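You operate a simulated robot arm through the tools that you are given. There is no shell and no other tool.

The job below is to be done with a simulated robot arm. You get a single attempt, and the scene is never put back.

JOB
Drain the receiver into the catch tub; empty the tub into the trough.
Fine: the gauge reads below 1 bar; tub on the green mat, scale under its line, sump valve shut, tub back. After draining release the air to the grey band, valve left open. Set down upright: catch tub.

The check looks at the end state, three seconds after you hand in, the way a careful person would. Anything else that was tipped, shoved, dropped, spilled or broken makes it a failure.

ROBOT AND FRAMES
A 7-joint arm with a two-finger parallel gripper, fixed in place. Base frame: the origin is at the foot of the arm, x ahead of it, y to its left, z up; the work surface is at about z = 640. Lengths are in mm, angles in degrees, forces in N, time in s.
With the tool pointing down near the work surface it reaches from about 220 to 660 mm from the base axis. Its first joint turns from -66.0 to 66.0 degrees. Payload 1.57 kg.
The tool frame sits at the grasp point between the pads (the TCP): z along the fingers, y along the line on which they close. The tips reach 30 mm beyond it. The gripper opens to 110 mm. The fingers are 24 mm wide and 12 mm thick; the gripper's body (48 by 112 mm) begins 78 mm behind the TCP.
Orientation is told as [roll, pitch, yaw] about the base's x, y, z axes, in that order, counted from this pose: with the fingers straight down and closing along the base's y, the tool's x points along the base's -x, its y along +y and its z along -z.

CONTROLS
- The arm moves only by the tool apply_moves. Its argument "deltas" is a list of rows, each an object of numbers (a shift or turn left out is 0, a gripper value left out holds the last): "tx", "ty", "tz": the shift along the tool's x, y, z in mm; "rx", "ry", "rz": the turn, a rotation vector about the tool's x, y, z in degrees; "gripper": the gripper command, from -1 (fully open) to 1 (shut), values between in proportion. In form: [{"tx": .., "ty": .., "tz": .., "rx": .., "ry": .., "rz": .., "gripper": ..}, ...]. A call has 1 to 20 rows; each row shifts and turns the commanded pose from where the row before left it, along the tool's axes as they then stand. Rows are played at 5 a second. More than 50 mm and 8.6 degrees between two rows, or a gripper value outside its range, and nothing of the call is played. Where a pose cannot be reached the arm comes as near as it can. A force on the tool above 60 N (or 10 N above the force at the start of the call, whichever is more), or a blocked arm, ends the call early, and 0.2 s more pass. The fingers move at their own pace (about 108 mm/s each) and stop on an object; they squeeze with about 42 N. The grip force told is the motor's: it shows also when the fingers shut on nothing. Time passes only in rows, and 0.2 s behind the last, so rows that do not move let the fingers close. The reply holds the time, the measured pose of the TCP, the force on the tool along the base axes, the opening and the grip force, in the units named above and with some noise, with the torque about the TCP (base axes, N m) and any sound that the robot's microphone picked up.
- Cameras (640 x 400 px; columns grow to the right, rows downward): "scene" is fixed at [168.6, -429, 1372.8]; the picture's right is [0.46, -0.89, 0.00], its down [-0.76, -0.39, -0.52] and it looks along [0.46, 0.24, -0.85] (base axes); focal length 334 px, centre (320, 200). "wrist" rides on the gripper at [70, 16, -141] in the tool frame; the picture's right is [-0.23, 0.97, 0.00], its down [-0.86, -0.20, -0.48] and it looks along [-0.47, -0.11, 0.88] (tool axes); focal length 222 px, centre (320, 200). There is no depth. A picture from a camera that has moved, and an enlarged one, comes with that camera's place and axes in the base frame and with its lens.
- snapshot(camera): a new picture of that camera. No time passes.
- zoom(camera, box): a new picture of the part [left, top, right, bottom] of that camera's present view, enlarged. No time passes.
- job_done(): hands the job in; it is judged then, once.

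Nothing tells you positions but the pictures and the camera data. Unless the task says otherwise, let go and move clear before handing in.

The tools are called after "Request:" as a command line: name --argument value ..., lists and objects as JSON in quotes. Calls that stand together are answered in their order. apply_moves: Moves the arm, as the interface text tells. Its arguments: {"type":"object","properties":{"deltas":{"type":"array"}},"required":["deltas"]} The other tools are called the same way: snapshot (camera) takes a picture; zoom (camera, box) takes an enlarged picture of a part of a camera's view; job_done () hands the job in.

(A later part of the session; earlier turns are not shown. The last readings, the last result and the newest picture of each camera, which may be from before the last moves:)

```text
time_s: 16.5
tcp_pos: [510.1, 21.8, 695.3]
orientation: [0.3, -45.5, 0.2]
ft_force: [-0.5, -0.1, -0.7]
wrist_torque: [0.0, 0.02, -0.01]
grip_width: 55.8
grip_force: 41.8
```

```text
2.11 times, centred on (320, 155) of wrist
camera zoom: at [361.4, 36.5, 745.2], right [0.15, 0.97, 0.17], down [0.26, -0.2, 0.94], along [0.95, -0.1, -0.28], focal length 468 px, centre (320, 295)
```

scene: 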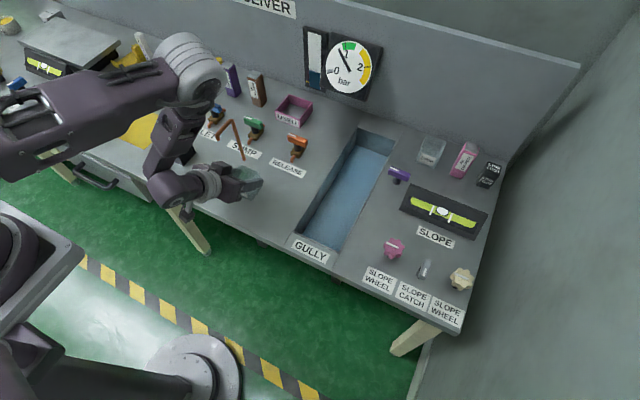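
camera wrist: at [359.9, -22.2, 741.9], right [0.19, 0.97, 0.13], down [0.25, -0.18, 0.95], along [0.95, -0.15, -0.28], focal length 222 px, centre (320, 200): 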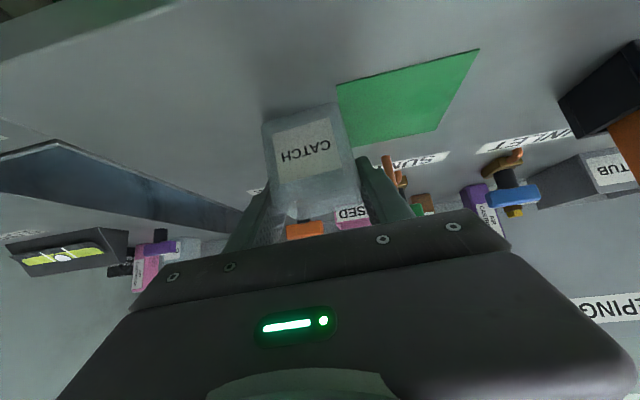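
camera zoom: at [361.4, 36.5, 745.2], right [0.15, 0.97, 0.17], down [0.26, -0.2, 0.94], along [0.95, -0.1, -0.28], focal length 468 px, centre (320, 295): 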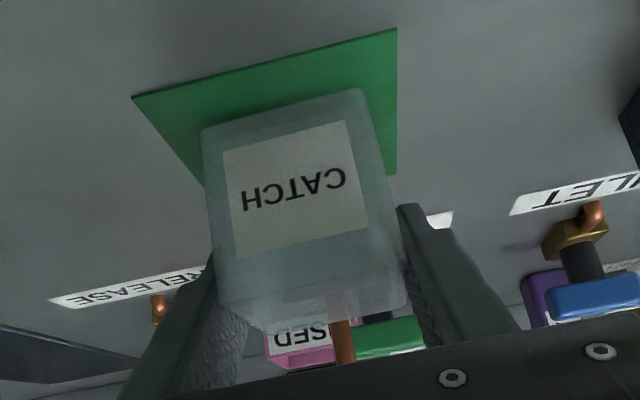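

Request:
apply_moves --deltas '[{"tx": 0.7, "tz": 0.7}, {"tx": 0.7, "tz": 0.7}, {}]'

Request:
apply_moves --deltas '[{"tx": 0.7, "tz": 0.7}, {}]'

```text
time_s: 17.3
tcp_pos: [510.9, 22.5, 693.4]
orientation: [0.3, -45.5, 0.2]
ft_force: [0.5, 0.1, -0.4]
wrist_torque: [0.02, -0.01, 0.0]
grip_width: 55.4
grip_force: 41.6
```

```text
time_s: 17.9
tcp_pos: [510.9, 22.8, 692.4]
orientation: [0.3, -45.5, 0.2]
ft_force: [-1.4, -0.1, 5.1]
wrist_torque: [0.13, 0.15, 0.03]
grip_width: 55.4
grip_force: 42.0
```

The tub touches the mat (5 N). Releasing and checking that it stands still and upright.

Request:
apply_moves --deltas '[{"gripper": -0.3}, {"gripper": -0.6}, {"gripper": -1}, {}]'

Request:
zoom --camera "wrist" --box '[220, 60, 420, 250]'

Request:
zoom --camera "scene" --box '[190, 100, 280, 200]'

```text
time_s: 18.9
tcp_pos: [511.4, 21.7, 692.4]
orientation: [0.2, -45.6, 0.2]
ft_force: [0.1, 0.0, -0.1]
wrist_torque: [0.01, 0.02, 0.03]
grip_width: 110.0
grip_force: 0.1
```

```text
2.11 times, centred on (320, 155) of wrist
camera zoom: at [361.8, 36.2, 742.2], right [0.15, 0.97, 0.17], down [0.26, -0.2, 0.94], along [0.95, -0.1, -0.28], focal length 468 px, centre (320, 295)
```

zoom: 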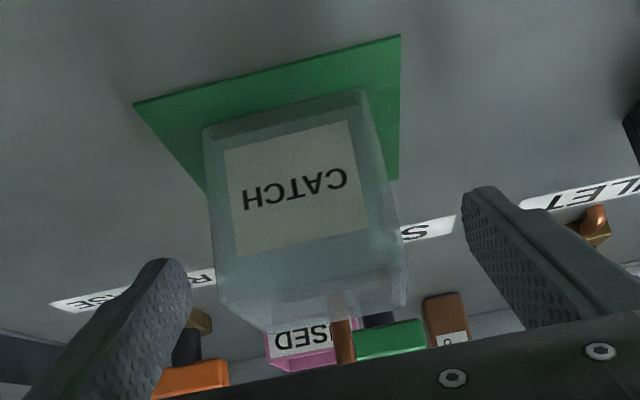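

```text
4.00 times, centred on (235, 150) of scene
camera zoom: at [168.6, -429.0, 1372.8], right [0.46, -0.89, 0.0], down [-0.76, -0.39, -0.52], along [0.46, 0.24, -0.85], focal length 1338 px, centre (660, 400)
```

zoom: 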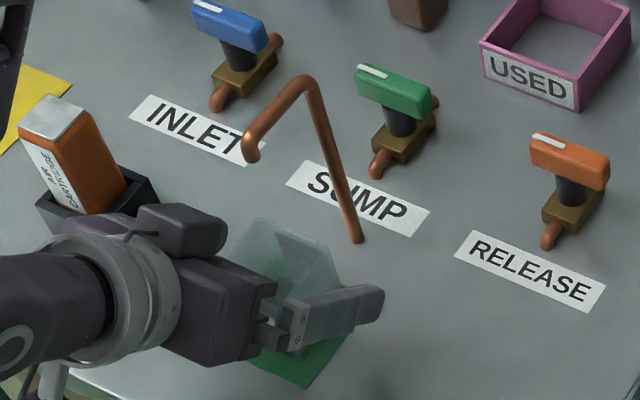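

The tub stands on the mat at about (514, 21), under the spout end. I'll withdraw back and up, and return the tool to vertical.

Request:
apply_moves --deltas '[{"tz": -28}, {"tz": -28}, {"tx": -17.7, "tz": -17.7, "ry": 7.5}, {"tx": -15.2, "tz": -19.8, "ry": 7.5}, {"tx": -12.5, "tz": -21.7, "ry": 7.5}, {"tx": -9.6, "tz": -23.1, "ry": 7.5}, {"tx": -6.5, "tz": -24.1, "ry": 7.5}, {"tx": -3.3, "tz": -24.8, "ry": 7.9}, {}]'

Request:
snapshot --camera "scene"

```text
time_s: 20.9
tcp_pos: [469.6, 21.9, 880.4]
orientation: [0.2, -0.1, 0.4]
ft_force: [0.7, 0.1, -0.1]
wrist_torque: [-0.03, 0.02, 0.01]
grip_width: 109.8
grip_force: 0.1
```

```text
taken
```

scene: 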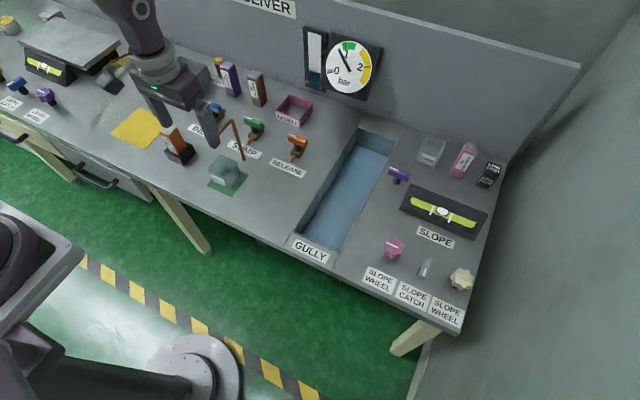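

The valves and cartridge are undisturbed. Next I'll move toward the sump valve and turn the tool by -90° yaw, so the fingers can straddle its bar.

Request:
apply_moves --deltas '[{"tx": -40, "ty": 6}, {"tx": -40, "ty": 6}, {"tx": -40, "ty": 6}, {"tx": -40, "ty": 6}, {"rz": 8.2}, {"rz": 8.2}, {"rz": 8.2}, {"rz": 8.2}, {"rz": 8.2}, {"rz": 8.2}, {"rz": 8.2}, {"rz": 8.2}, {"rz": 8.2}, {"rz": 8.2}, {"rz": 8.3}, {}]'

Request:
snapshot --camera "wrist"

Request:
snapshot --camera "scene"

```text
time_s: 24.3
tcp_pos: [630.1, 45.6, 880.8]
orientation: [0.1, 0.2, -90.0]
ft_force: [0.4, -0.3, -0.1]
wrist_torque: [0.01, -0.04, 0.02]
grip_width: 110.0
grip_force: 0.0
```

```text
taken
camera wrist: at [646.4, 114.6, 1024.0], right [0.97, -0.23, 0.0], down [-0.2, -0.86, 0.47], along [-0.11, -0.46, -0.88], focal length 222 px, centre (320, 200)
```

wrist: 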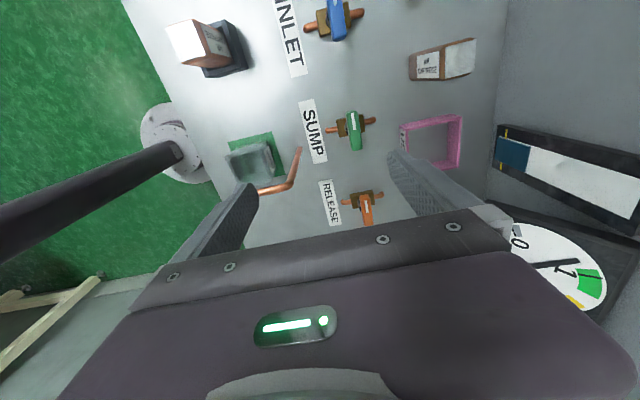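

```text
taken
```

scene: 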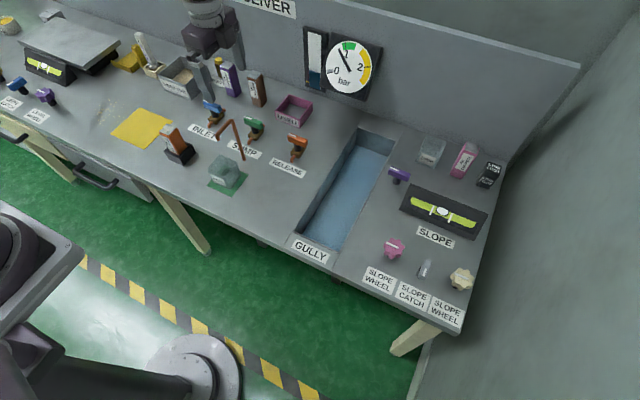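

Request:
zoom --camera "wrist" --box '[310, 95, 400, 165]'

Request:
zoom --camera "wrist" --box '[220, 120, 320, 210]'

Request:
zoom --camera "wrist" --box '[480, 110, 640, 330]'

```text
5.71 times, centred on (355, 130) of wrist
camera zoom: at [646.4, 114.6, 1024.0], right [0.97, -0.23, 0.0], down [-0.2, -0.86, 0.47], along [-0.11, -0.46, -0.88], focal length 1269 px, centre (120, 600)
```

zoom: 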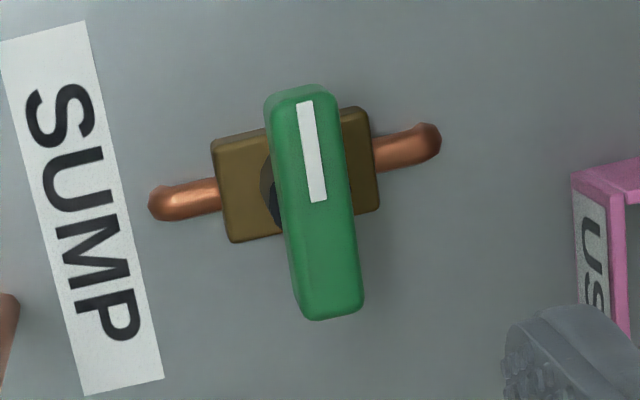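

```text
4.44 times, centred on (270, 165) of wrist
camera zoom: at [646.4, 114.6, 1024.0], right [0.97, -0.23, 0.0], down [-0.2, -0.86, 0.47], along [-0.11, -0.46, -0.88], focal length 987 px, centre (542, 356)
```

zoom: 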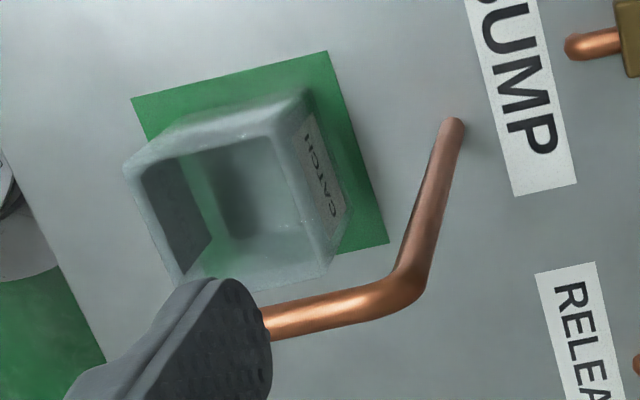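

```text
1.82 times, centred on (560, 220) of wrist
camera zoom: at [646.4, 114.6, 1024.0], right [0.97, -0.23, 0.0], down [-0.2, -0.86, 0.47], along [-0.11, -0.46, -0.88], focal length 404 px, centre (-116, 164)
```

zoom: 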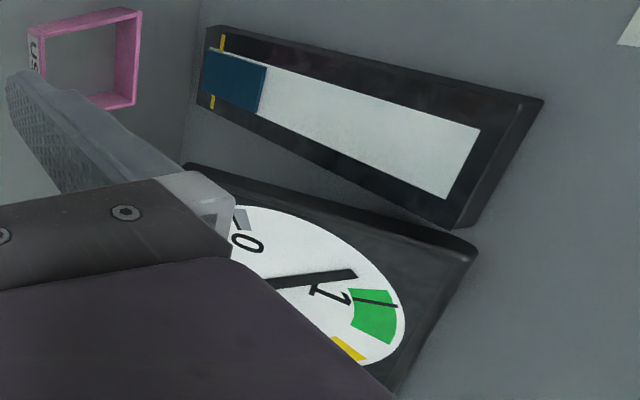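

From nearly overhead, the sump bar centre is at about (679.5, 37.5), 57 mm long and 17 mm wide, with its top near z≈690. I'll move over it to check reach before going down.

Request:
apply_moves --deltas '[{"tx": -3.5, "ty": 24.4}, {"tx": -3.6, "ty": 24.4}, {"tz": 40}, {"tz": 40}, {}]'

Request:
snapshot --camera "wrist"

```text
time_s: 25.5
tcp_pos: [678.5, 40.1, 800.5]
orientation: [0.2, 0.2, -89.9]
ft_force: [-1.2, 0.0, 0.0]
wrist_torque: [0.07, -0.02, -0.03]
grip_width: 110.0
grip_force: 0.0
```

```text
taken
camera wrist: at [695.8, 108.5, 943.6], right [0.97, -0.23, 0.0], down [-0.2, -0.86, 0.47], along [-0.11, -0.46, -0.88], focal length 222 px, centre (320, 200)
```

wrist: 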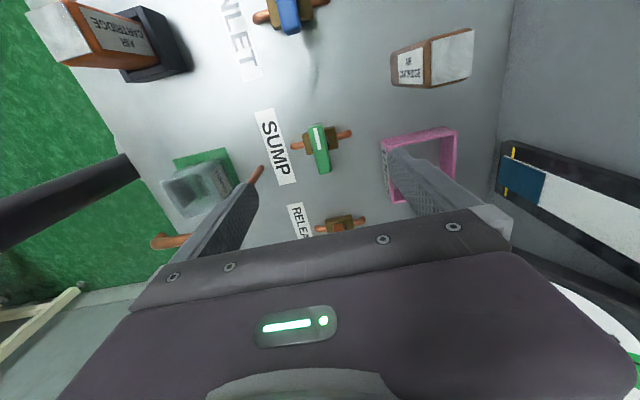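

Request:
zoom --camera "wrist" --box '[280, 110, 370, 190]'

Request:
zoom --camera "wrist" --box '[140, 130, 280, 270]'

Request:
zoom --camera "scene" --box '[190, 60, 330, 180]'

```text
5.00 times, centred on (325, 150) of wrist
camera zoom: at [695.8, 108.5, 943.6], right [0.97, -0.23, 0.0], down [-0.2, -0.86, 0.47], along [-0.11, -0.46, -0.88], focal length 1111 px, centre (295, 450)
```

zoom: 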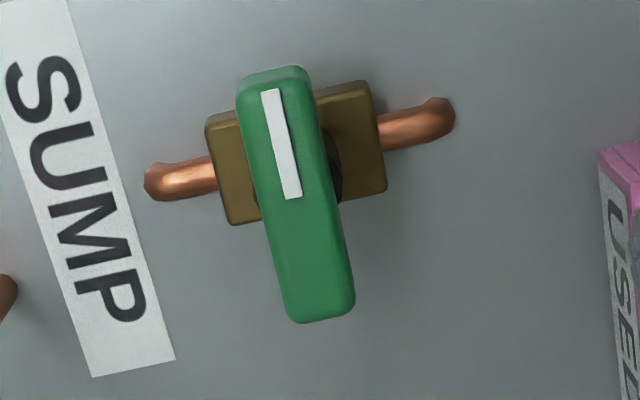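

```text
2.86 times, centred on (210, 200) of wrist
camera zoom: at [695.8, 108.5, 943.6], right [0.97, -0.23, 0.0], down [-0.2, -0.86, 0.47], along [-0.11, -0.46, -0.88], focal length 635 px, centre (634, 200)
```

zoom: 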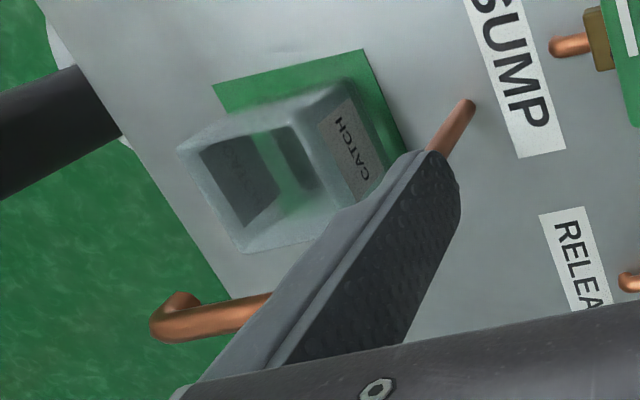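

```text
3.33 times, centred on (260, 120) of scene
camera zoom: at [168.6, -429.0, 1372.8], right [0.46, -0.89, 0.0], down [-0.76, -0.39, -0.52], along [0.46, 0.24, -0.85], focal length 1115 px, centre (520, 467)
```

zoom: 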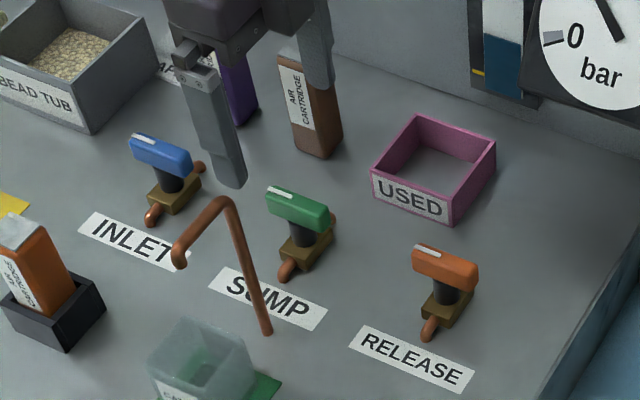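

The TCP is right over the sump bar (680, 38.5). I'll narrow the fingers to about 44 mm and come down astride the bar.

Request:
apply_moves --deltas '[{"gripper": 0.2}, {"tz": 0}, {"tz": 25}, {"tz": 25}, {"tz": 20}, {"tz": 20}, {}]'

Request:
snapshot --camera "wrist"

Request:
zoom --camera "scene" --box '[200, 60, 320, 170]'

```text
time_s: 27.1
tcp_pos: [673.6, 40.0, 720.2]
orientation: [-0.7, 0.2, -89.5]
ft_force: [-0.1, -0.7, 0.3]
wrist_torque: [0.06, 0.02, 0.02]
grip_width: 44.0
grip_force: 0.1
out of reach, approached as far as the arm can: row 6
```

```text
taken
camera wrist: at [691.1, 109.9, 862.0], right [0.98, -0.22, -0.01], down [-0.19, -0.86, 0.48], along [-0.11, -0.46, -0.88], focal length 222 px, centre (320, 200)
```

wrist: 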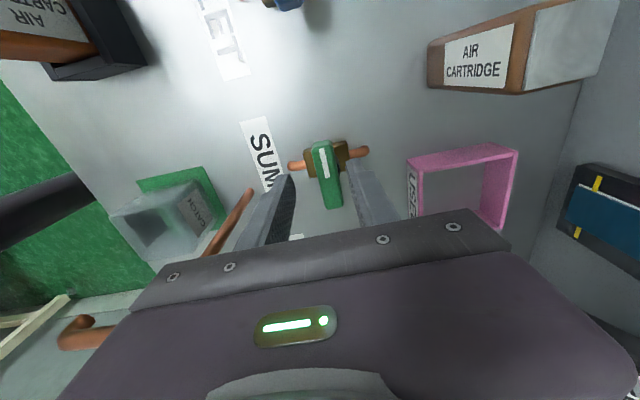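

```text
3.64 times, centred on (260, 115) of scene
camera zoom: at [168.6, -429.0, 1372.8], right [0.46, -0.89, 0.0], down [-0.76, -0.39, -0.52], along [0.46, 0.24, -0.85], focal length 1216 px, centre (538, 509)
```

zoom: 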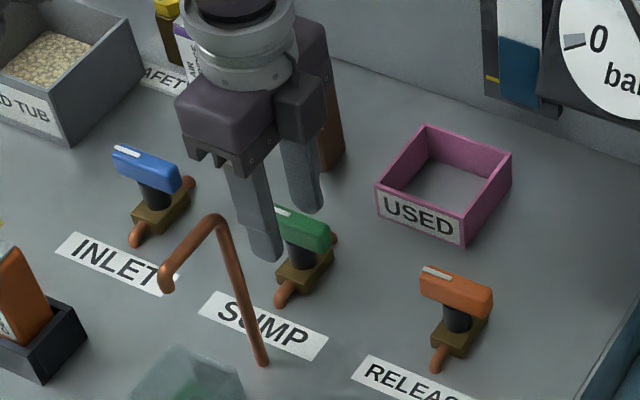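

Vertical reach ends at x≈674 at this height, so I'll raise slightly, tilt the tool about 6° outward and re-centre on the bar.

Request:
apply_moves --deltas '[{"tz": -25}, {"rx": -6.5, "ry": 0.7, "rz": 0.5}, {"ty": 6, "tx": -1.3}, {}]'

Request:
zoom --camera "wrist" --box '[230, 100, 430, 260]'

```text
time_s: 28.1
tcp_pos: [678.7, 39.6, 746.1]
orientation: [6.7, 1.0, -90.4]
ft_force: [0.1, 0.3, 0.2]
wrist_torque: [0.01, 0.02, 0.01]
grip_width: 44.1
grip_force: 0.1
```

```text
2.50 times, centred on (330, 180) of wrist
camera zoom: at [680.4, 105.9, 889.8], right [0.97, -0.24, 0.11], down [-0.26, -0.86, 0.44], along [-0.01, -0.45, -0.89], focal length 555 px, centre (295, 250)
```

zoom: 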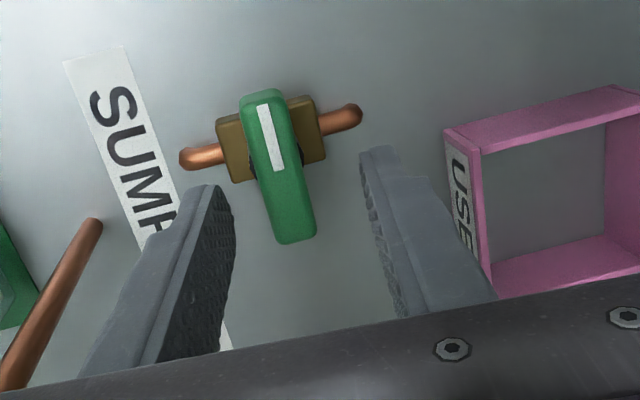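

Request:
apply_moves --deltas '[{"ry": -1.0, "rz": -0.4}, {"tz": 14.9, "ty": -1.7}, {"tz": 14.9, "ty": -1.7}, {"tz": 6, "ty": -0.7}, {}]'

Request:
zoom --camera "wrist" --box '[230, 100, 430, 260]'

Request:
zoom --camera "scene" --box '[200, 60, 320, 170]'

```text
time_s: 29.3
tcp_pos: [679.5, 39.7, 709.5]
orientation: [6.6, -0.1, -90.0]
ft_force: [-0.4, 0.0, 0.3]
wrist_torque: [0.02, 0.02, -0.02]
grip_width: 44.2
grip_force: 0.1
```

```text
2.50 times, centred on (330, 180) of wrist
camera zoom: at [680.2, 109.0, 852.0], right [0.97, -0.23, 0.11], down [-0.25, -0.85, 0.45], along [-0.01, -0.47, -0.88], focal length 555 px, centre (295, 250)
```

zoom: 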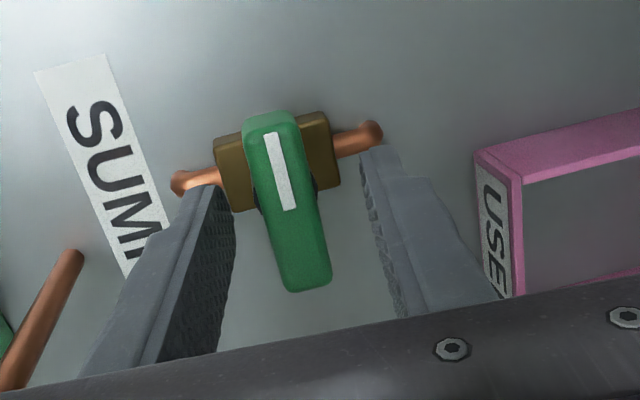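

```text
3.64 times, centred on (260, 115) of scene
camera zoom: at [168.6, -429.0, 1372.8], right [0.46, -0.89, 0.0], down [-0.76, -0.39, -0.52], along [0.46, 0.24, -0.85], focal length 1216 px, centre (538, 509)
```

zoom: 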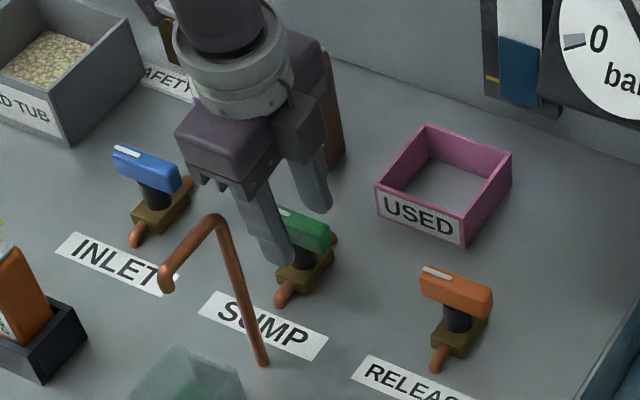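

Request:
apply_moves --deltas '[{"tz": 5, "ty": -0.6}, {"gripper": 0.45}, {"gripper": 0.55}, {"gripper": 0.62}, {}]'

Request:
zoom --camera "wrist" --box '[230, 100, 430, 260]'

```text
time_s: 30.5
tcp_pos: [680.2, 39.0, 704.6]
orientation: [6.6, 0.0, -90.1]
ft_force: [-1.2, -0.1, -0.9]
wrist_torque: [0.0, 0.01, 0.02]
grip_width: 22.1
grip_force: 0.4
```

```text
2.50 times, centred on (330, 180) of wrist
camera zoom: at [680.3, 108.6, 847.0], right [0.97, -0.23, 0.11], down [-0.25, -0.85, 0.45], along [-0.01, -0.47, -0.88], focal length 555 px, centre (295, 250)
```

zoom: 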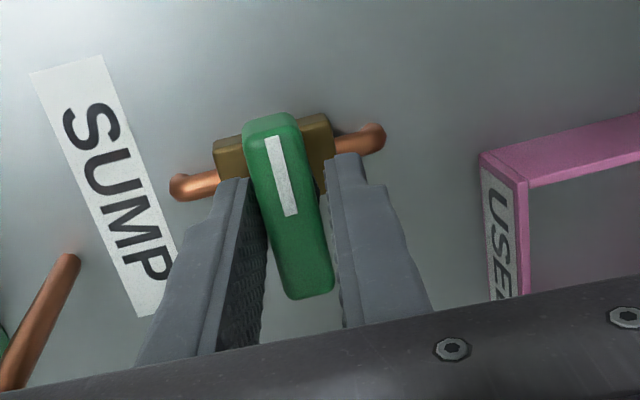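

Fingers now straddle the bar with about 2 mm of play. I'll try turning it counter-clockwise in small steps and look for motion or blocking.

Request:
apply_moves --deltas '[{"rz": -7}, {"rz": -7}, {}]'

Request:
zoom --camera "wrist" --box '[230, 100, 430, 260]'

```text
time_s: 31.3
tcp_pos: [679.4, 39.0, 704.6]
orientation: [6.5, -1.7, -76.1]
ft_force: [-3.5, -0.1, -0.2]
wrist_torque: [0.02, 0.05, -0.04]
grip_width: 23.4
grip_force: 1.6
```

```text
2.50 times, centred on (330, 180) of wrist
camera zoom: at [662.8, 110.4, 845.1], right [0.99, 0.02, 0.11], down [-0.04, -0.88, 0.48], along [0.11, -0.48, -0.87], focal length 555 px, centre (295, 250)
```

zoom: 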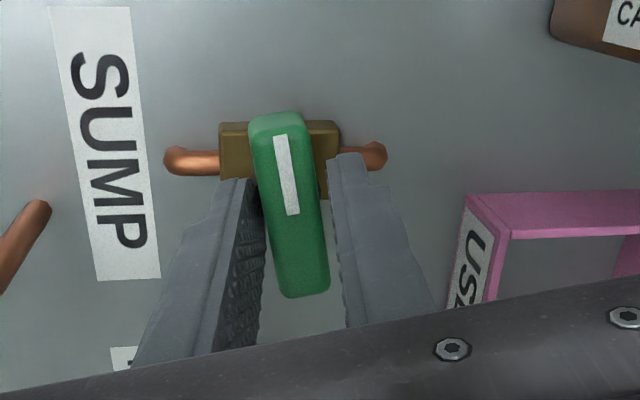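

The bar is turning counter-clockwise freely (about 12° so far). I'll continue in steps and check the sight glass.

Request:
apply_moves --deltas '[{"rz": -8}, {"rz": -8}, {"rz": -8}]'

Request:
zoom --camera "wrist" --box '[230, 100, 430, 260]'

Request:
zoom --camera "scene" --box '[180, 60, 300, 210]'

Request:
zoom --camera "scene" --box '[290, 20, 400, 110]'

```text
time_s: 32.1
tcp_pos: [679.1, 39.1, 704.3]
orientation: [5.1, -4.1, -52.1]
ft_force: [-2.3, -0.8, -1.0]
wrist_torque: [0.01, 0.07, -0.02]
grip_width: 23.3
grip_force: 0.8
```

```text
2.50 times, centred on (330, 180) of wrist
camera zoom: at [633.7, 103.9, 842.0], right [0.9, 0.42, 0.1], down [0.31, -0.8, 0.52], along [0.3, -0.44, -0.85], focal length 555 px, centre (295, 250)
```

zoom: 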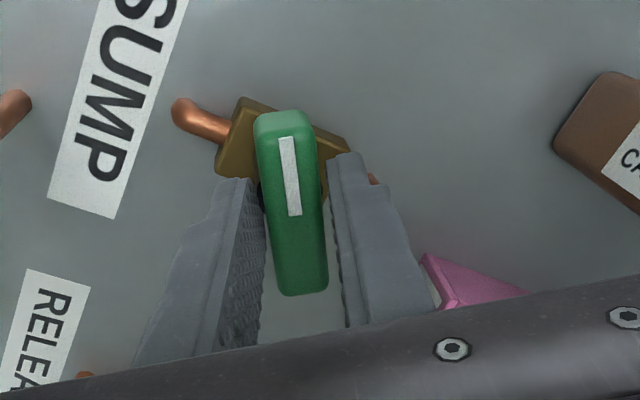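

```text
2.67 times, centred on (240, 135) of scene
camera zoom: at [168.6, -429.0, 1372.7], right [0.46, -0.89, 0.0], down [-0.76, -0.39, -0.52], along [0.46, 0.24, -0.85], focal length 892 px, centre (533, 373)
```

zoom: 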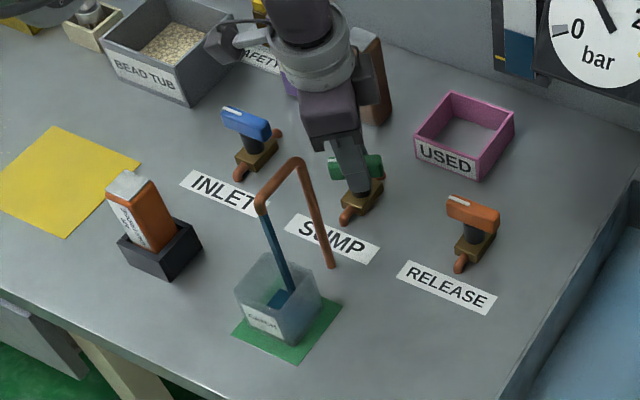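

```text
4.44 times, centred on (345, 65) of scene
camera zoom: at [168.6, -429.0, 1372.7], right [0.46, -0.89, 0.0], down [-0.76, -0.39, -0.52], along [0.46, 0.24, -0.85], focal length 1486 px, centre (209, 800)
```

zoom: 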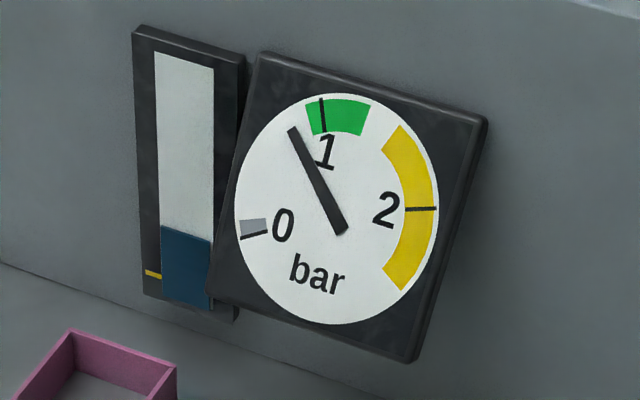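

Water is flowing into the tub, and the sight glass is just starting to drop. I'll hold this opening and watch.

Request:
apply_moves --deltas '[{}, {}, {}, {}]'

Request:
zoom --camera "scene" --box '[290, 20, 400, 110]'

Request:
zoom --camera "scene" --box '[200, 120, 260, 195]'

```text
time_s: 33.1
tcp_pos: [679.7, 39.8, 704.7]
orientation: [5.2, -4.1, -52.3]
ft_force: [-1.4, -1.5, -0.4]
wrist_torque: [-0.07, 0.03, -0.02]
grip_width: 22.8
grip_force: 0.6
```

```text
4.44 times, centred on (345, 65) of scene
camera zoom: at [168.6, -429.0, 1372.7], right [0.46, -0.89, 0.0], down [-0.76, -0.39, -0.52], along [0.46, 0.24, -0.85], focal length 1486 px, centre (209, 800)
```

zoom: 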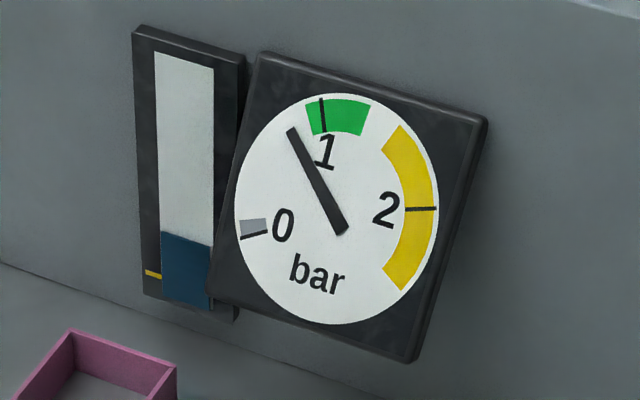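

```text
5.33 times, centred on (230, 158) of scene
camera zoom: at [168.6, -429.0, 1372.7], right [0.46, -0.89, 0.0], down [-0.76, -0.39, -0.52], along [0.46, 0.24, -0.85], focal length 1784 px, centre (800, 427)
```

zoom: 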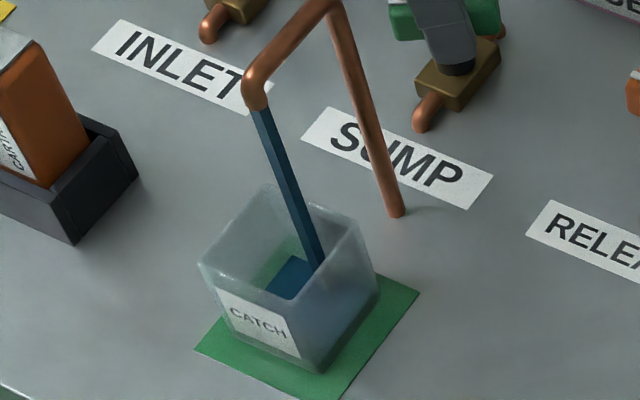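

Request:
apply_moves --deltas '[{}, {}, {}, {}, {}, {}, {}]'

Request:
zoom --camera "scene" --box '[300, 20, 360, 100]'

Request:
zoom --camera "scene" --box '[200, 120, 260, 195]'

```text
time_s: 34.7
tcp_pos: [679.7, 39.4, 705.5]
orientation: [5.2, -4.0, -52.1]
ft_force: [-0.7, -1.2, -0.4]
wrist_torque: [-0.01, 0.0, -0.01]
grip_width: 21.6
grip_force: 0.3
```

```text
5.00 times, centred on (330, 60) of scene
camera zoom: at [168.6, -429.0, 1372.7], right [0.46, -0.89, 0.0], down [-0.76, -0.39, -0.52], along [0.46, 0.24, -0.85], focal length 1672 px, centre (270, 900)
```

zoom: 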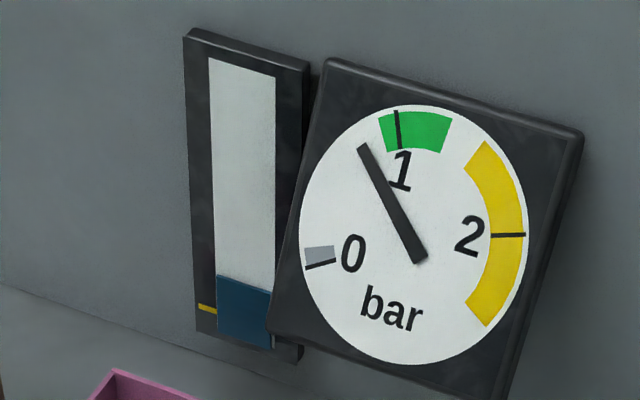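

```text
5.33 times, centred on (230, 158) of scene
camera zoom: at [168.6, -429.0, 1372.7], right [0.46, -0.89, 0.0], down [-0.76, -0.39, -0.52], along [0.46, 0.24, -0.85], focal length 1784 px, centre (800, 427)
```

zoom: 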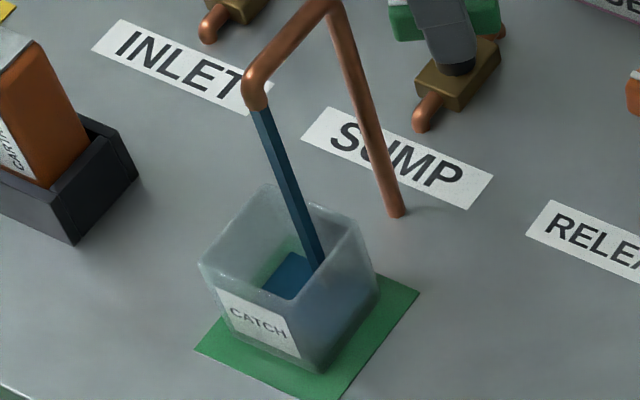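

Request:
apply_moves --deltas '[{}, {}, {}, {}, {}, {}, {}, {}, {}, {}]'

Request:
zoom --camera "scene" --box '[300, 20, 360, 100]'

Request:
zoom --camera "scene" --box '[200, 120, 260, 195]'

```text
time_s: 36.9
tcp_pos: [680.2, 39.6, 704.5]
orientation: [5.2, -4.2, -52.2]
ft_force: [-0.6, -0.4, -0.1]
wrist_torque: [0.01, -0.01, 0.01]
grip_width: 21.4
grip_force: 1.1
```

```text
5.00 times, centred on (330, 60) of scene
camera zoom: at [168.6, -429.0, 1372.7], right [0.46, -0.89, 0.0], down [-0.76, -0.39, -0.52], along [0.46, 0.24, -0.85], focal length 1672 px, centre (270, 900)
```

zoom: 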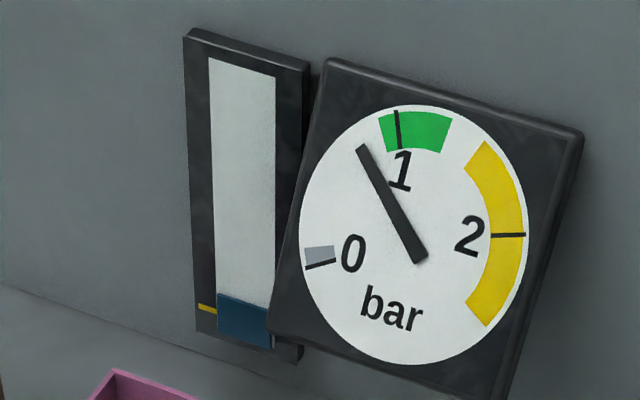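

```text
5.33 times, centred on (230, 158) of scene
camera zoom: at [168.6, -429.0, 1372.7], right [0.46, -0.89, 0.0], down [-0.76, -0.39, -0.52], along [0.46, 0.24, -0.85], focal length 1784 px, centre (800, 427)
```

zoom: 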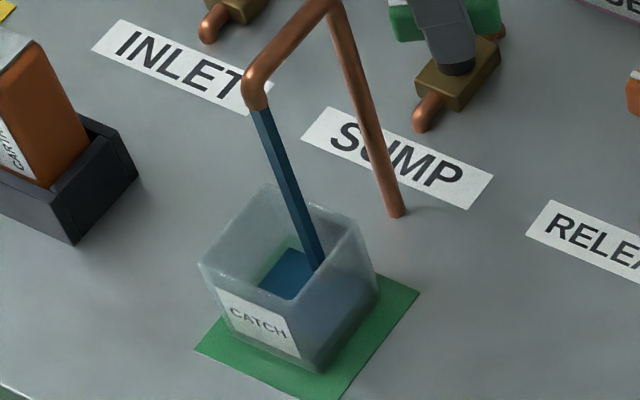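

Request:
apply_moves --deltas '[{}, {}, {}, {}, {}, {}, {}, {}, {}, {}, {}]'

Request:
zoom --camera "scene" --box '[300, 50, 345, 100]'

Request:
zoom --camera "scene" --box '[200, 120, 260, 195]'

```text
time_s: 39.3
tcp_pos: [679.7, 39.0, 705.7]
orientation: [5.3, -4.0, -52.1]
ft_force: [-1.0, 0.2, 0.5]
wrist_torque: [0.01, -0.02, 0.02]
grip_width: 21.2
grip_force: 0.2
```

```text
8.00 times, centred on (322, 75) of scene
camera zoom: at [168.6, -429.0, 1372.8], right [0.46, -0.89, 0.0], down [-0.76, -0.39, -0.52], along [0.46, 0.24, -0.85], focal length 2675 px, centre (300, 1200)
```

zoom: 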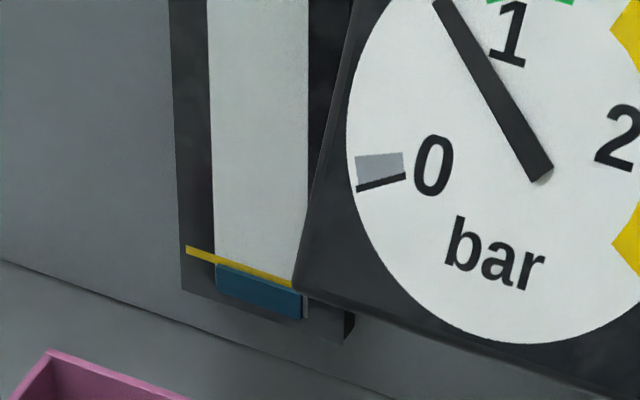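

```text
5.33 times, centred on (230, 158) of scene
camera zoom: at [168.6, -429.0, 1372.8], right [0.46, -0.89, 0.0], down [-0.76, -0.39, -0.52], along [0.46, 0.24, -0.85], focal length 1784 px, centre (800, 427)
```

zoom: 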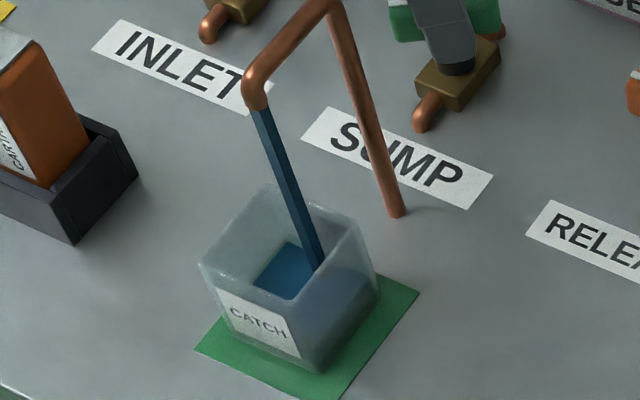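

The level is now just under the yellow line. I'll let about one more second run for margin, then turn the bar back to shut.

Request:
apply_moves --deltas '[{}, {}, {}, {"rz": 8}, {"rz": 8}, {"rz": 8}, {"rz": 8}, {"rz": 6}, {}]'

Request:
zoom --camera "wrist" --box '[230, 100, 430, 260]'

Request:
zoom --camera "scene" --box '[300, 50, 345, 100]'

Request:
zoom --camera "scene" --box '[200, 90, 280, 195]'

```text
time_s: 41.3
tcp_pos: [679.9, 38.9, 704.3]
orientation: [6.8, 0.1, -90.0]
ft_force: [-3.6, 1.1, -0.7]
wrist_torque: [0.03, 0.06, 0.03]
grip_width: 24.1
grip_force: 1.4
```

```text
2.50 times, centred on (330, 180) of wrist
camera zoom: at [679.9, 108.8, 847.0], right [0.97, -0.23, 0.11], down [-0.26, -0.85, 0.45], along [-0.01, -0.47, -0.88], focal length 555 px, centre (295, 250)
```

zoom: 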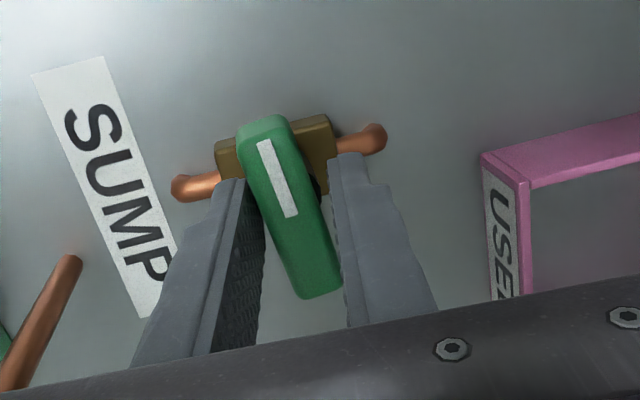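

```text
8.00 times, centred on (322, 75) of scene
camera zoom: at [168.5, -429.0, 1372.8], right [0.46, -0.89, 0.0], down [-0.76, -0.39, -0.52], along [0.46, 0.24, -0.85], focal length 2675 px, centre (300, 1200)
```

zoom: 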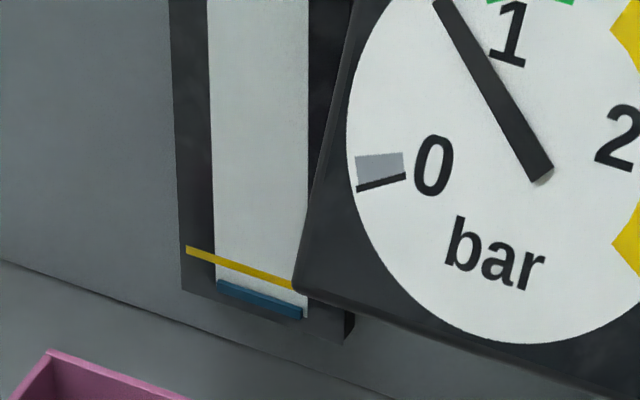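

```text
3.81 times, centred on (240, 142) of scene
camera zoom: at [168.5, -429.0, 1372.8], right [0.46, -0.89, 0.0], down [-0.76, -0.39, -0.52], along [0.46, 0.24, -0.85], focal length 1274 px, centre (625, 419)
```

zoom: 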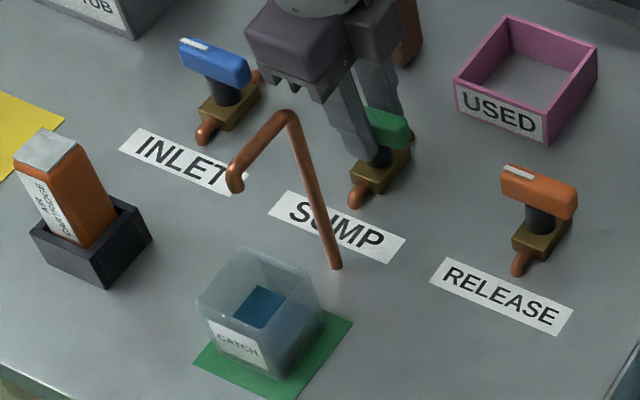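

The flow has stopped and the level is well under the line. The bar is still a few degrees off square, so I'll turn a little past and squeeze once to square it to the shut stop.

Request:
apply_moves --deltas '[{"rz": 4}, {"rz": 4}, {"gripper": 0.62}, {"rz": -4}, {"rz": -4}, {"gripper": 1}, {}, {}, {}]'

Request:
zoom --camera "wrist" --box '[230, 100, 430, 260]'

```text
time_s: 43.3
tcp_pos: [678.7, 40.1, 704.6]
orientation: [6.4, -0.1, -90.1]
ft_force: [-19.8, 4.5, 7.4]
wrist_torque: [0.25, 0.97, 0.01]
grip_width: 19.1
grip_force: 33.3
```

```text
2.50 times, centred on (330, 180) of wrist
camera zoom: at [679.2, 108.6, 847.2], right [0.97, -0.23, 0.11], down [-0.25, -0.85, 0.45], along [-0.01, -0.47, -0.88], focal length 555 px, centre (295, 250)
```

zoom: 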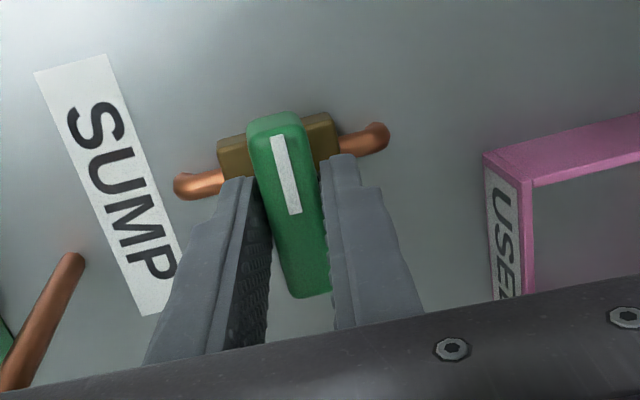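

Bar is square across the pipe again, as it was originally. Opening the fingers and rising clear to verify.

Request:
apply_moves --deltas '[{"gripper": 0.3}, {"gripper": 0.1}, {}, {"tz": -20, "ty": 2.3}, {"tz": -30, "ty": 3.5}, {"tz": -40, "ty": 4.6}, {"tz": -40, "ty": 4.6}, {}]'

Request:
snapshot --camera "wrist"

Request:
snapshot --camera "scene"

Request:
zoom --camera "scene" --box '[200, 90, 320, 200]'

```text
time_s: 45.1
tcp_pos: [680.1, 39.2, 836.8]
orientation: [6.6, -0.1, -90.0]
ft_force: [0.3, -0.5, 0.5]
wrist_torque: [0.02, -0.02, -0.01]
grip_width: 49.3
grip_force: 0.1
```

```text
taken
camera wrist: at [679.4, 109.2, 979.7], right [0.97, -0.23, 0.11], down [-0.25, -0.85, 0.45], along [-0.01, -0.47, -0.88], focal length 222 px, centre (320, 200)
```

wrist: 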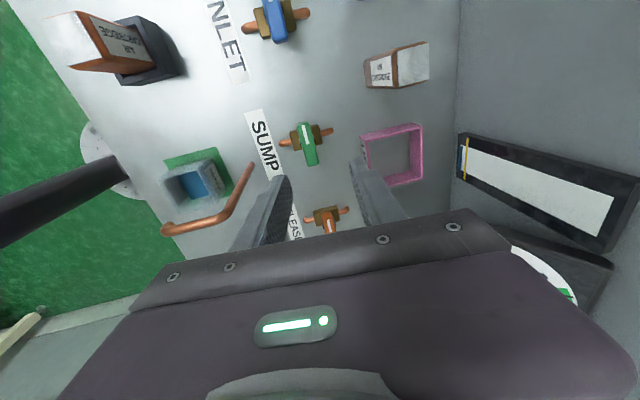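

```text
taken
```

scene: 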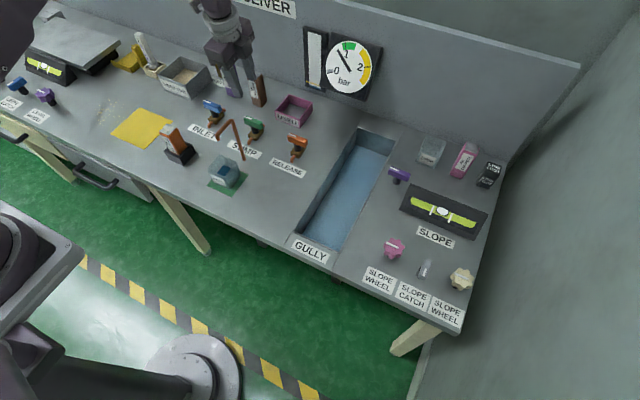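

```text
3.64 times, centred on (260, 145) of scene
camera zoom: at [168.6, -429.0, 1372.8], right [0.46, -0.89, 0.0], down [-0.76, -0.39, -0.52], along [0.46, 0.24, -0.85], focal length 1216 px, centre (538, 400)
```

zoom: 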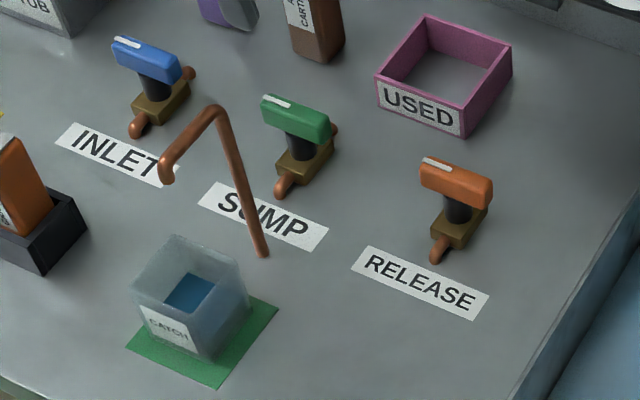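

Request:
zoom --camera "wrist" --box '[270, 105, 350, 185]'

Request:
zoom --camera "scene" --box '[235, 105, 275, 150]'

Request:
zoom --camera "scene" --box '[280, 125, 320, 165]'

Request:
zoom --camera "wrist" --box '[150, 130, 270, 250]'

```text
5.00 times, centred on (310, 145) of wrist
camera zoom: at [679.4, 109.2, 979.7], right [0.97, -0.23, 0.11], down [-0.25, -0.85, 0.45], along [-0.01, -0.47, -0.88], focal length 1111 px, centre (370, 475)
```

zoom: 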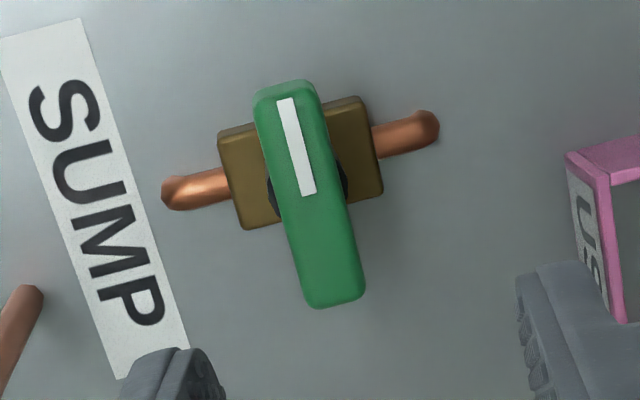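

```text
8.89 times, centred on (255, 128) of scene
camera zoom: at [168.6, -429.0, 1372.8], right [0.46, -0.89, 0.0], down [-0.76, -0.39, -0.52], along [0.46, 0.24, -0.85], focal length 2973 px, centre (898, 844)
```

zoom: 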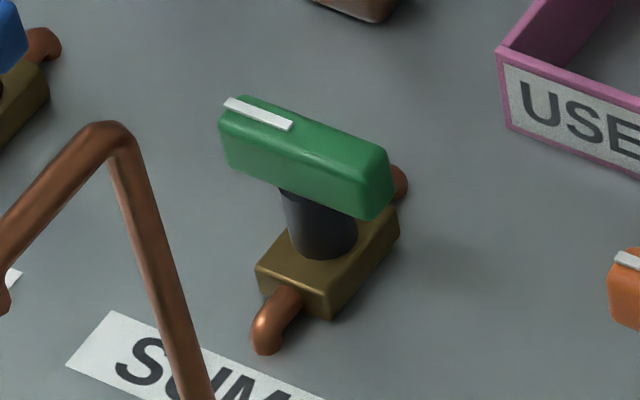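

```text
10.00 times, centred on (300, 145) of scene
camera zoom: at [168.6, -429.0, 1372.8], right [0.46, -0.89, 0.0], down [-0.76, -0.39, -0.52], along [0.46, 0.24, -0.85], focal length 3344 px, centre (520, 750)
```

zoom: 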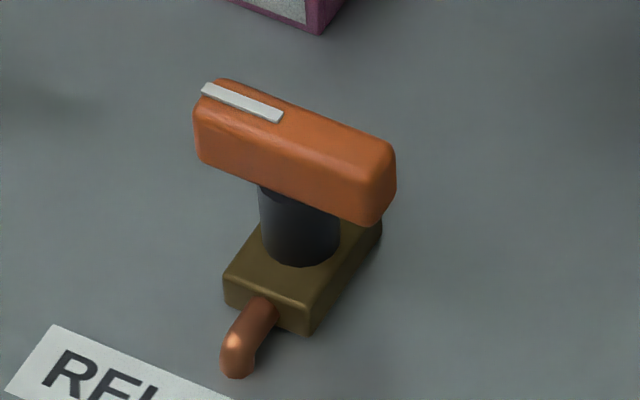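

```text
3.33 times, centred on (210, 190) of wrist
camera zoom: at [679.4, 109.2, 979.7], right [0.97, -0.23, 0.11], down [-0.25, -0.85, 0.45], along [-0.01, -0.47, -0.88], focal length 740 px, centre (687, 233)
```

zoom: 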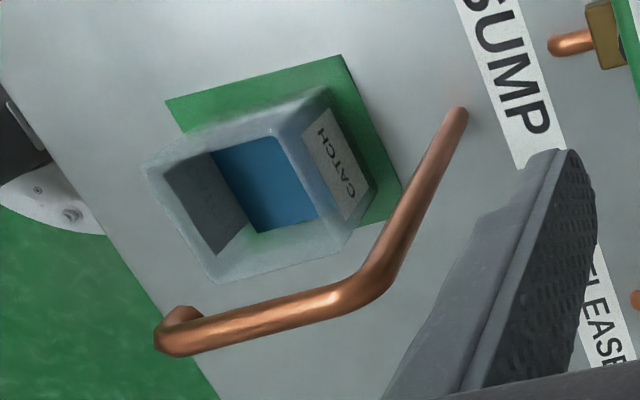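

Sump valve is shut (bar in line with the body's cross axis) and the tub holds blue water with no stream. Next is the release valve: I'll move to y≈-106 with slightly more outward tilt and look.

Request:
apply_moves --deltas '[{"tx": -36}, {"tx": -36}, {"tx": -36}, {"tx": -36, "rx": -3.5}, {}]'

Request:
snapshot --camera "wrist"

Request:
zoom --camera "wrist" --box '[270, 95, 370, 195]'

```text
time_s: 46.3
tcp_pos: [679.9, -104.5, 835.6]
orientation: [10.1, 0.0, -90.0]
ft_force: [-0.8, 0.5, -0.4]
wrist_torque: [0.01, 0.02, 0.0]
grip_width: 49.6
grip_force: 0.0
```

```text
taken
camera wrist: at [671.5, -35.7, 978.1], right [0.96, -0.23, 0.17], down [-0.28, -0.85, 0.44], along [0.05, -0.47, -0.88], focal length 222 px, centre (320, 200)
```

wrist: 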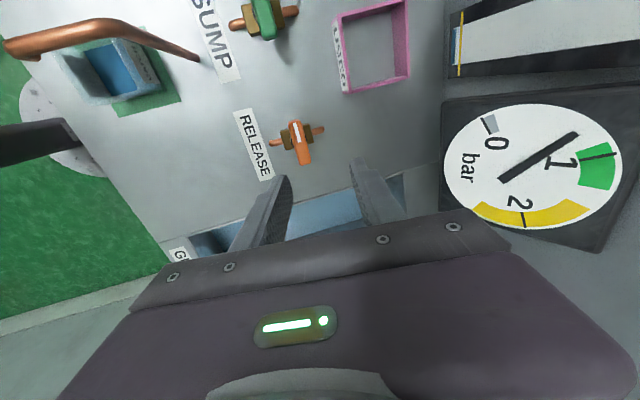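

```text
4.00 times, centred on (320, 145) of wrist
camera zoom: at [671.5, -35.7, 978.1], right [0.96, -0.23, 0.17], down [-0.28, -0.85, 0.44], along [0.05, -0.47, -0.88], focal length 888 px, centre (320, 420)
```

zoom: 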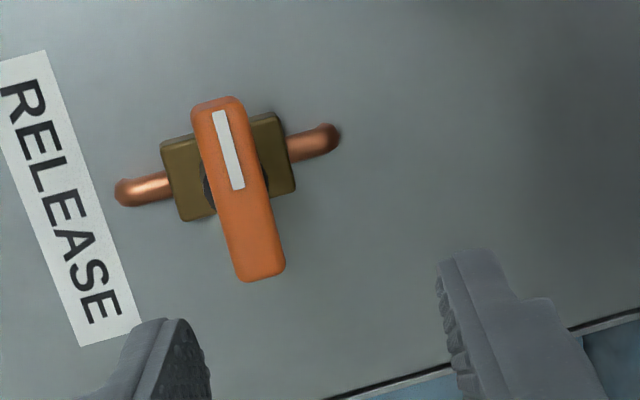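

Release bar centre is at about (680, -100.3). I'll shift 5.4 mm and descend astride it in two stages.

Request:
apply_moves --deltas '[{"tx": 5.4}, {"tz": 24.6, "ty": -4.4, "gripper": 0.2}, {"tz": 24.6, "ty": -4.4}, {"tz": 24.6, "ty": -4.4}, {"tz": 20, "ty": -3.6}, {}]'

Request:
zoom --camera "wrist" --box '[230, 100, 430, 260]'

```text
time_s: 47.7
tcp_pos: [679.6, -100.0, 739.6]
orientation: [10.2, -0.2, -90.1]
ft_force: [-0.4, 0.2, -0.1]
wrist_torque: [-0.03, 0.01, 0.01]
grip_width: 43.9
grip_force: 0.1
```

```text
2.50 times, centred on (330, 180) of wrist
camera zoom: at [671.1, -30.4, 882.5], right [0.96, -0.23, 0.17], down [-0.28, -0.85, 0.44], along [0.05, -0.47, -0.88], focal length 555 px, centre (295, 250)
```

zoom: 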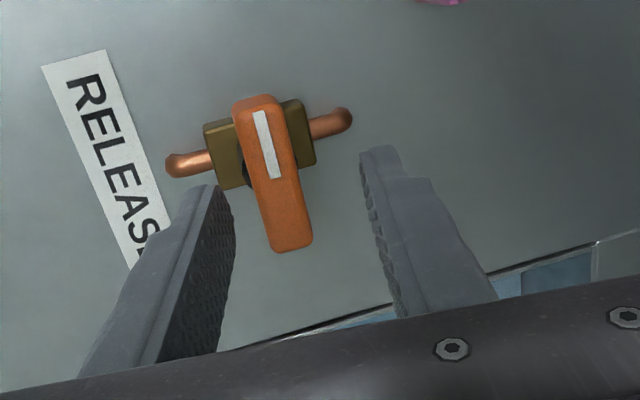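

Request:
apply_moves --deltas '[{"tz": 14.5, "ty": -2.6}, {"tz": 14, "ty": -2.5}, {"tz": 6, "ty": -1.1}, {"gripper": 0.45}, {"gripper": 0.6}, {}]'

Request:
zoom --camera "wrist" --box '[230, 100, 430, 260]'

```text
time_s: 49.1
tcp_pos: [680.5, -99.1, 704.9]
orientation: [10.2, -0.1, -90.1]
ft_force: [-2.0, -0.2, -1.3]
wrist_torque: [0.0, 0.06, 0.03]
grip_width: 23.9
grip_force: 1.3
```

```text
2.50 times, centred on (330, 180) of wrist
camera zoom: at [670.8, -30.0, 847.7], right [0.96, -0.23, 0.17], down [-0.28, -0.85, 0.44], along [0.05, -0.47, -0.88], focal length 555 px, centre (295, 250)
```

zoom: 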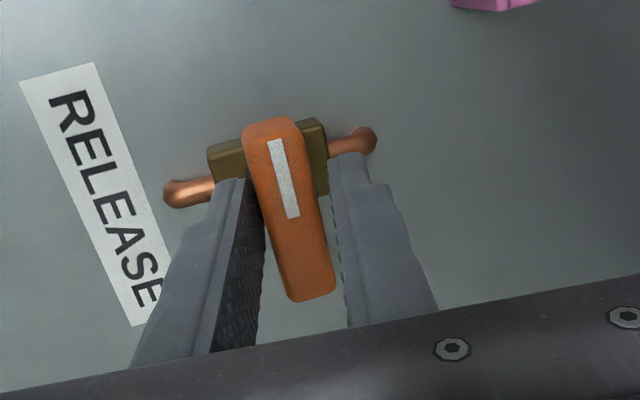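

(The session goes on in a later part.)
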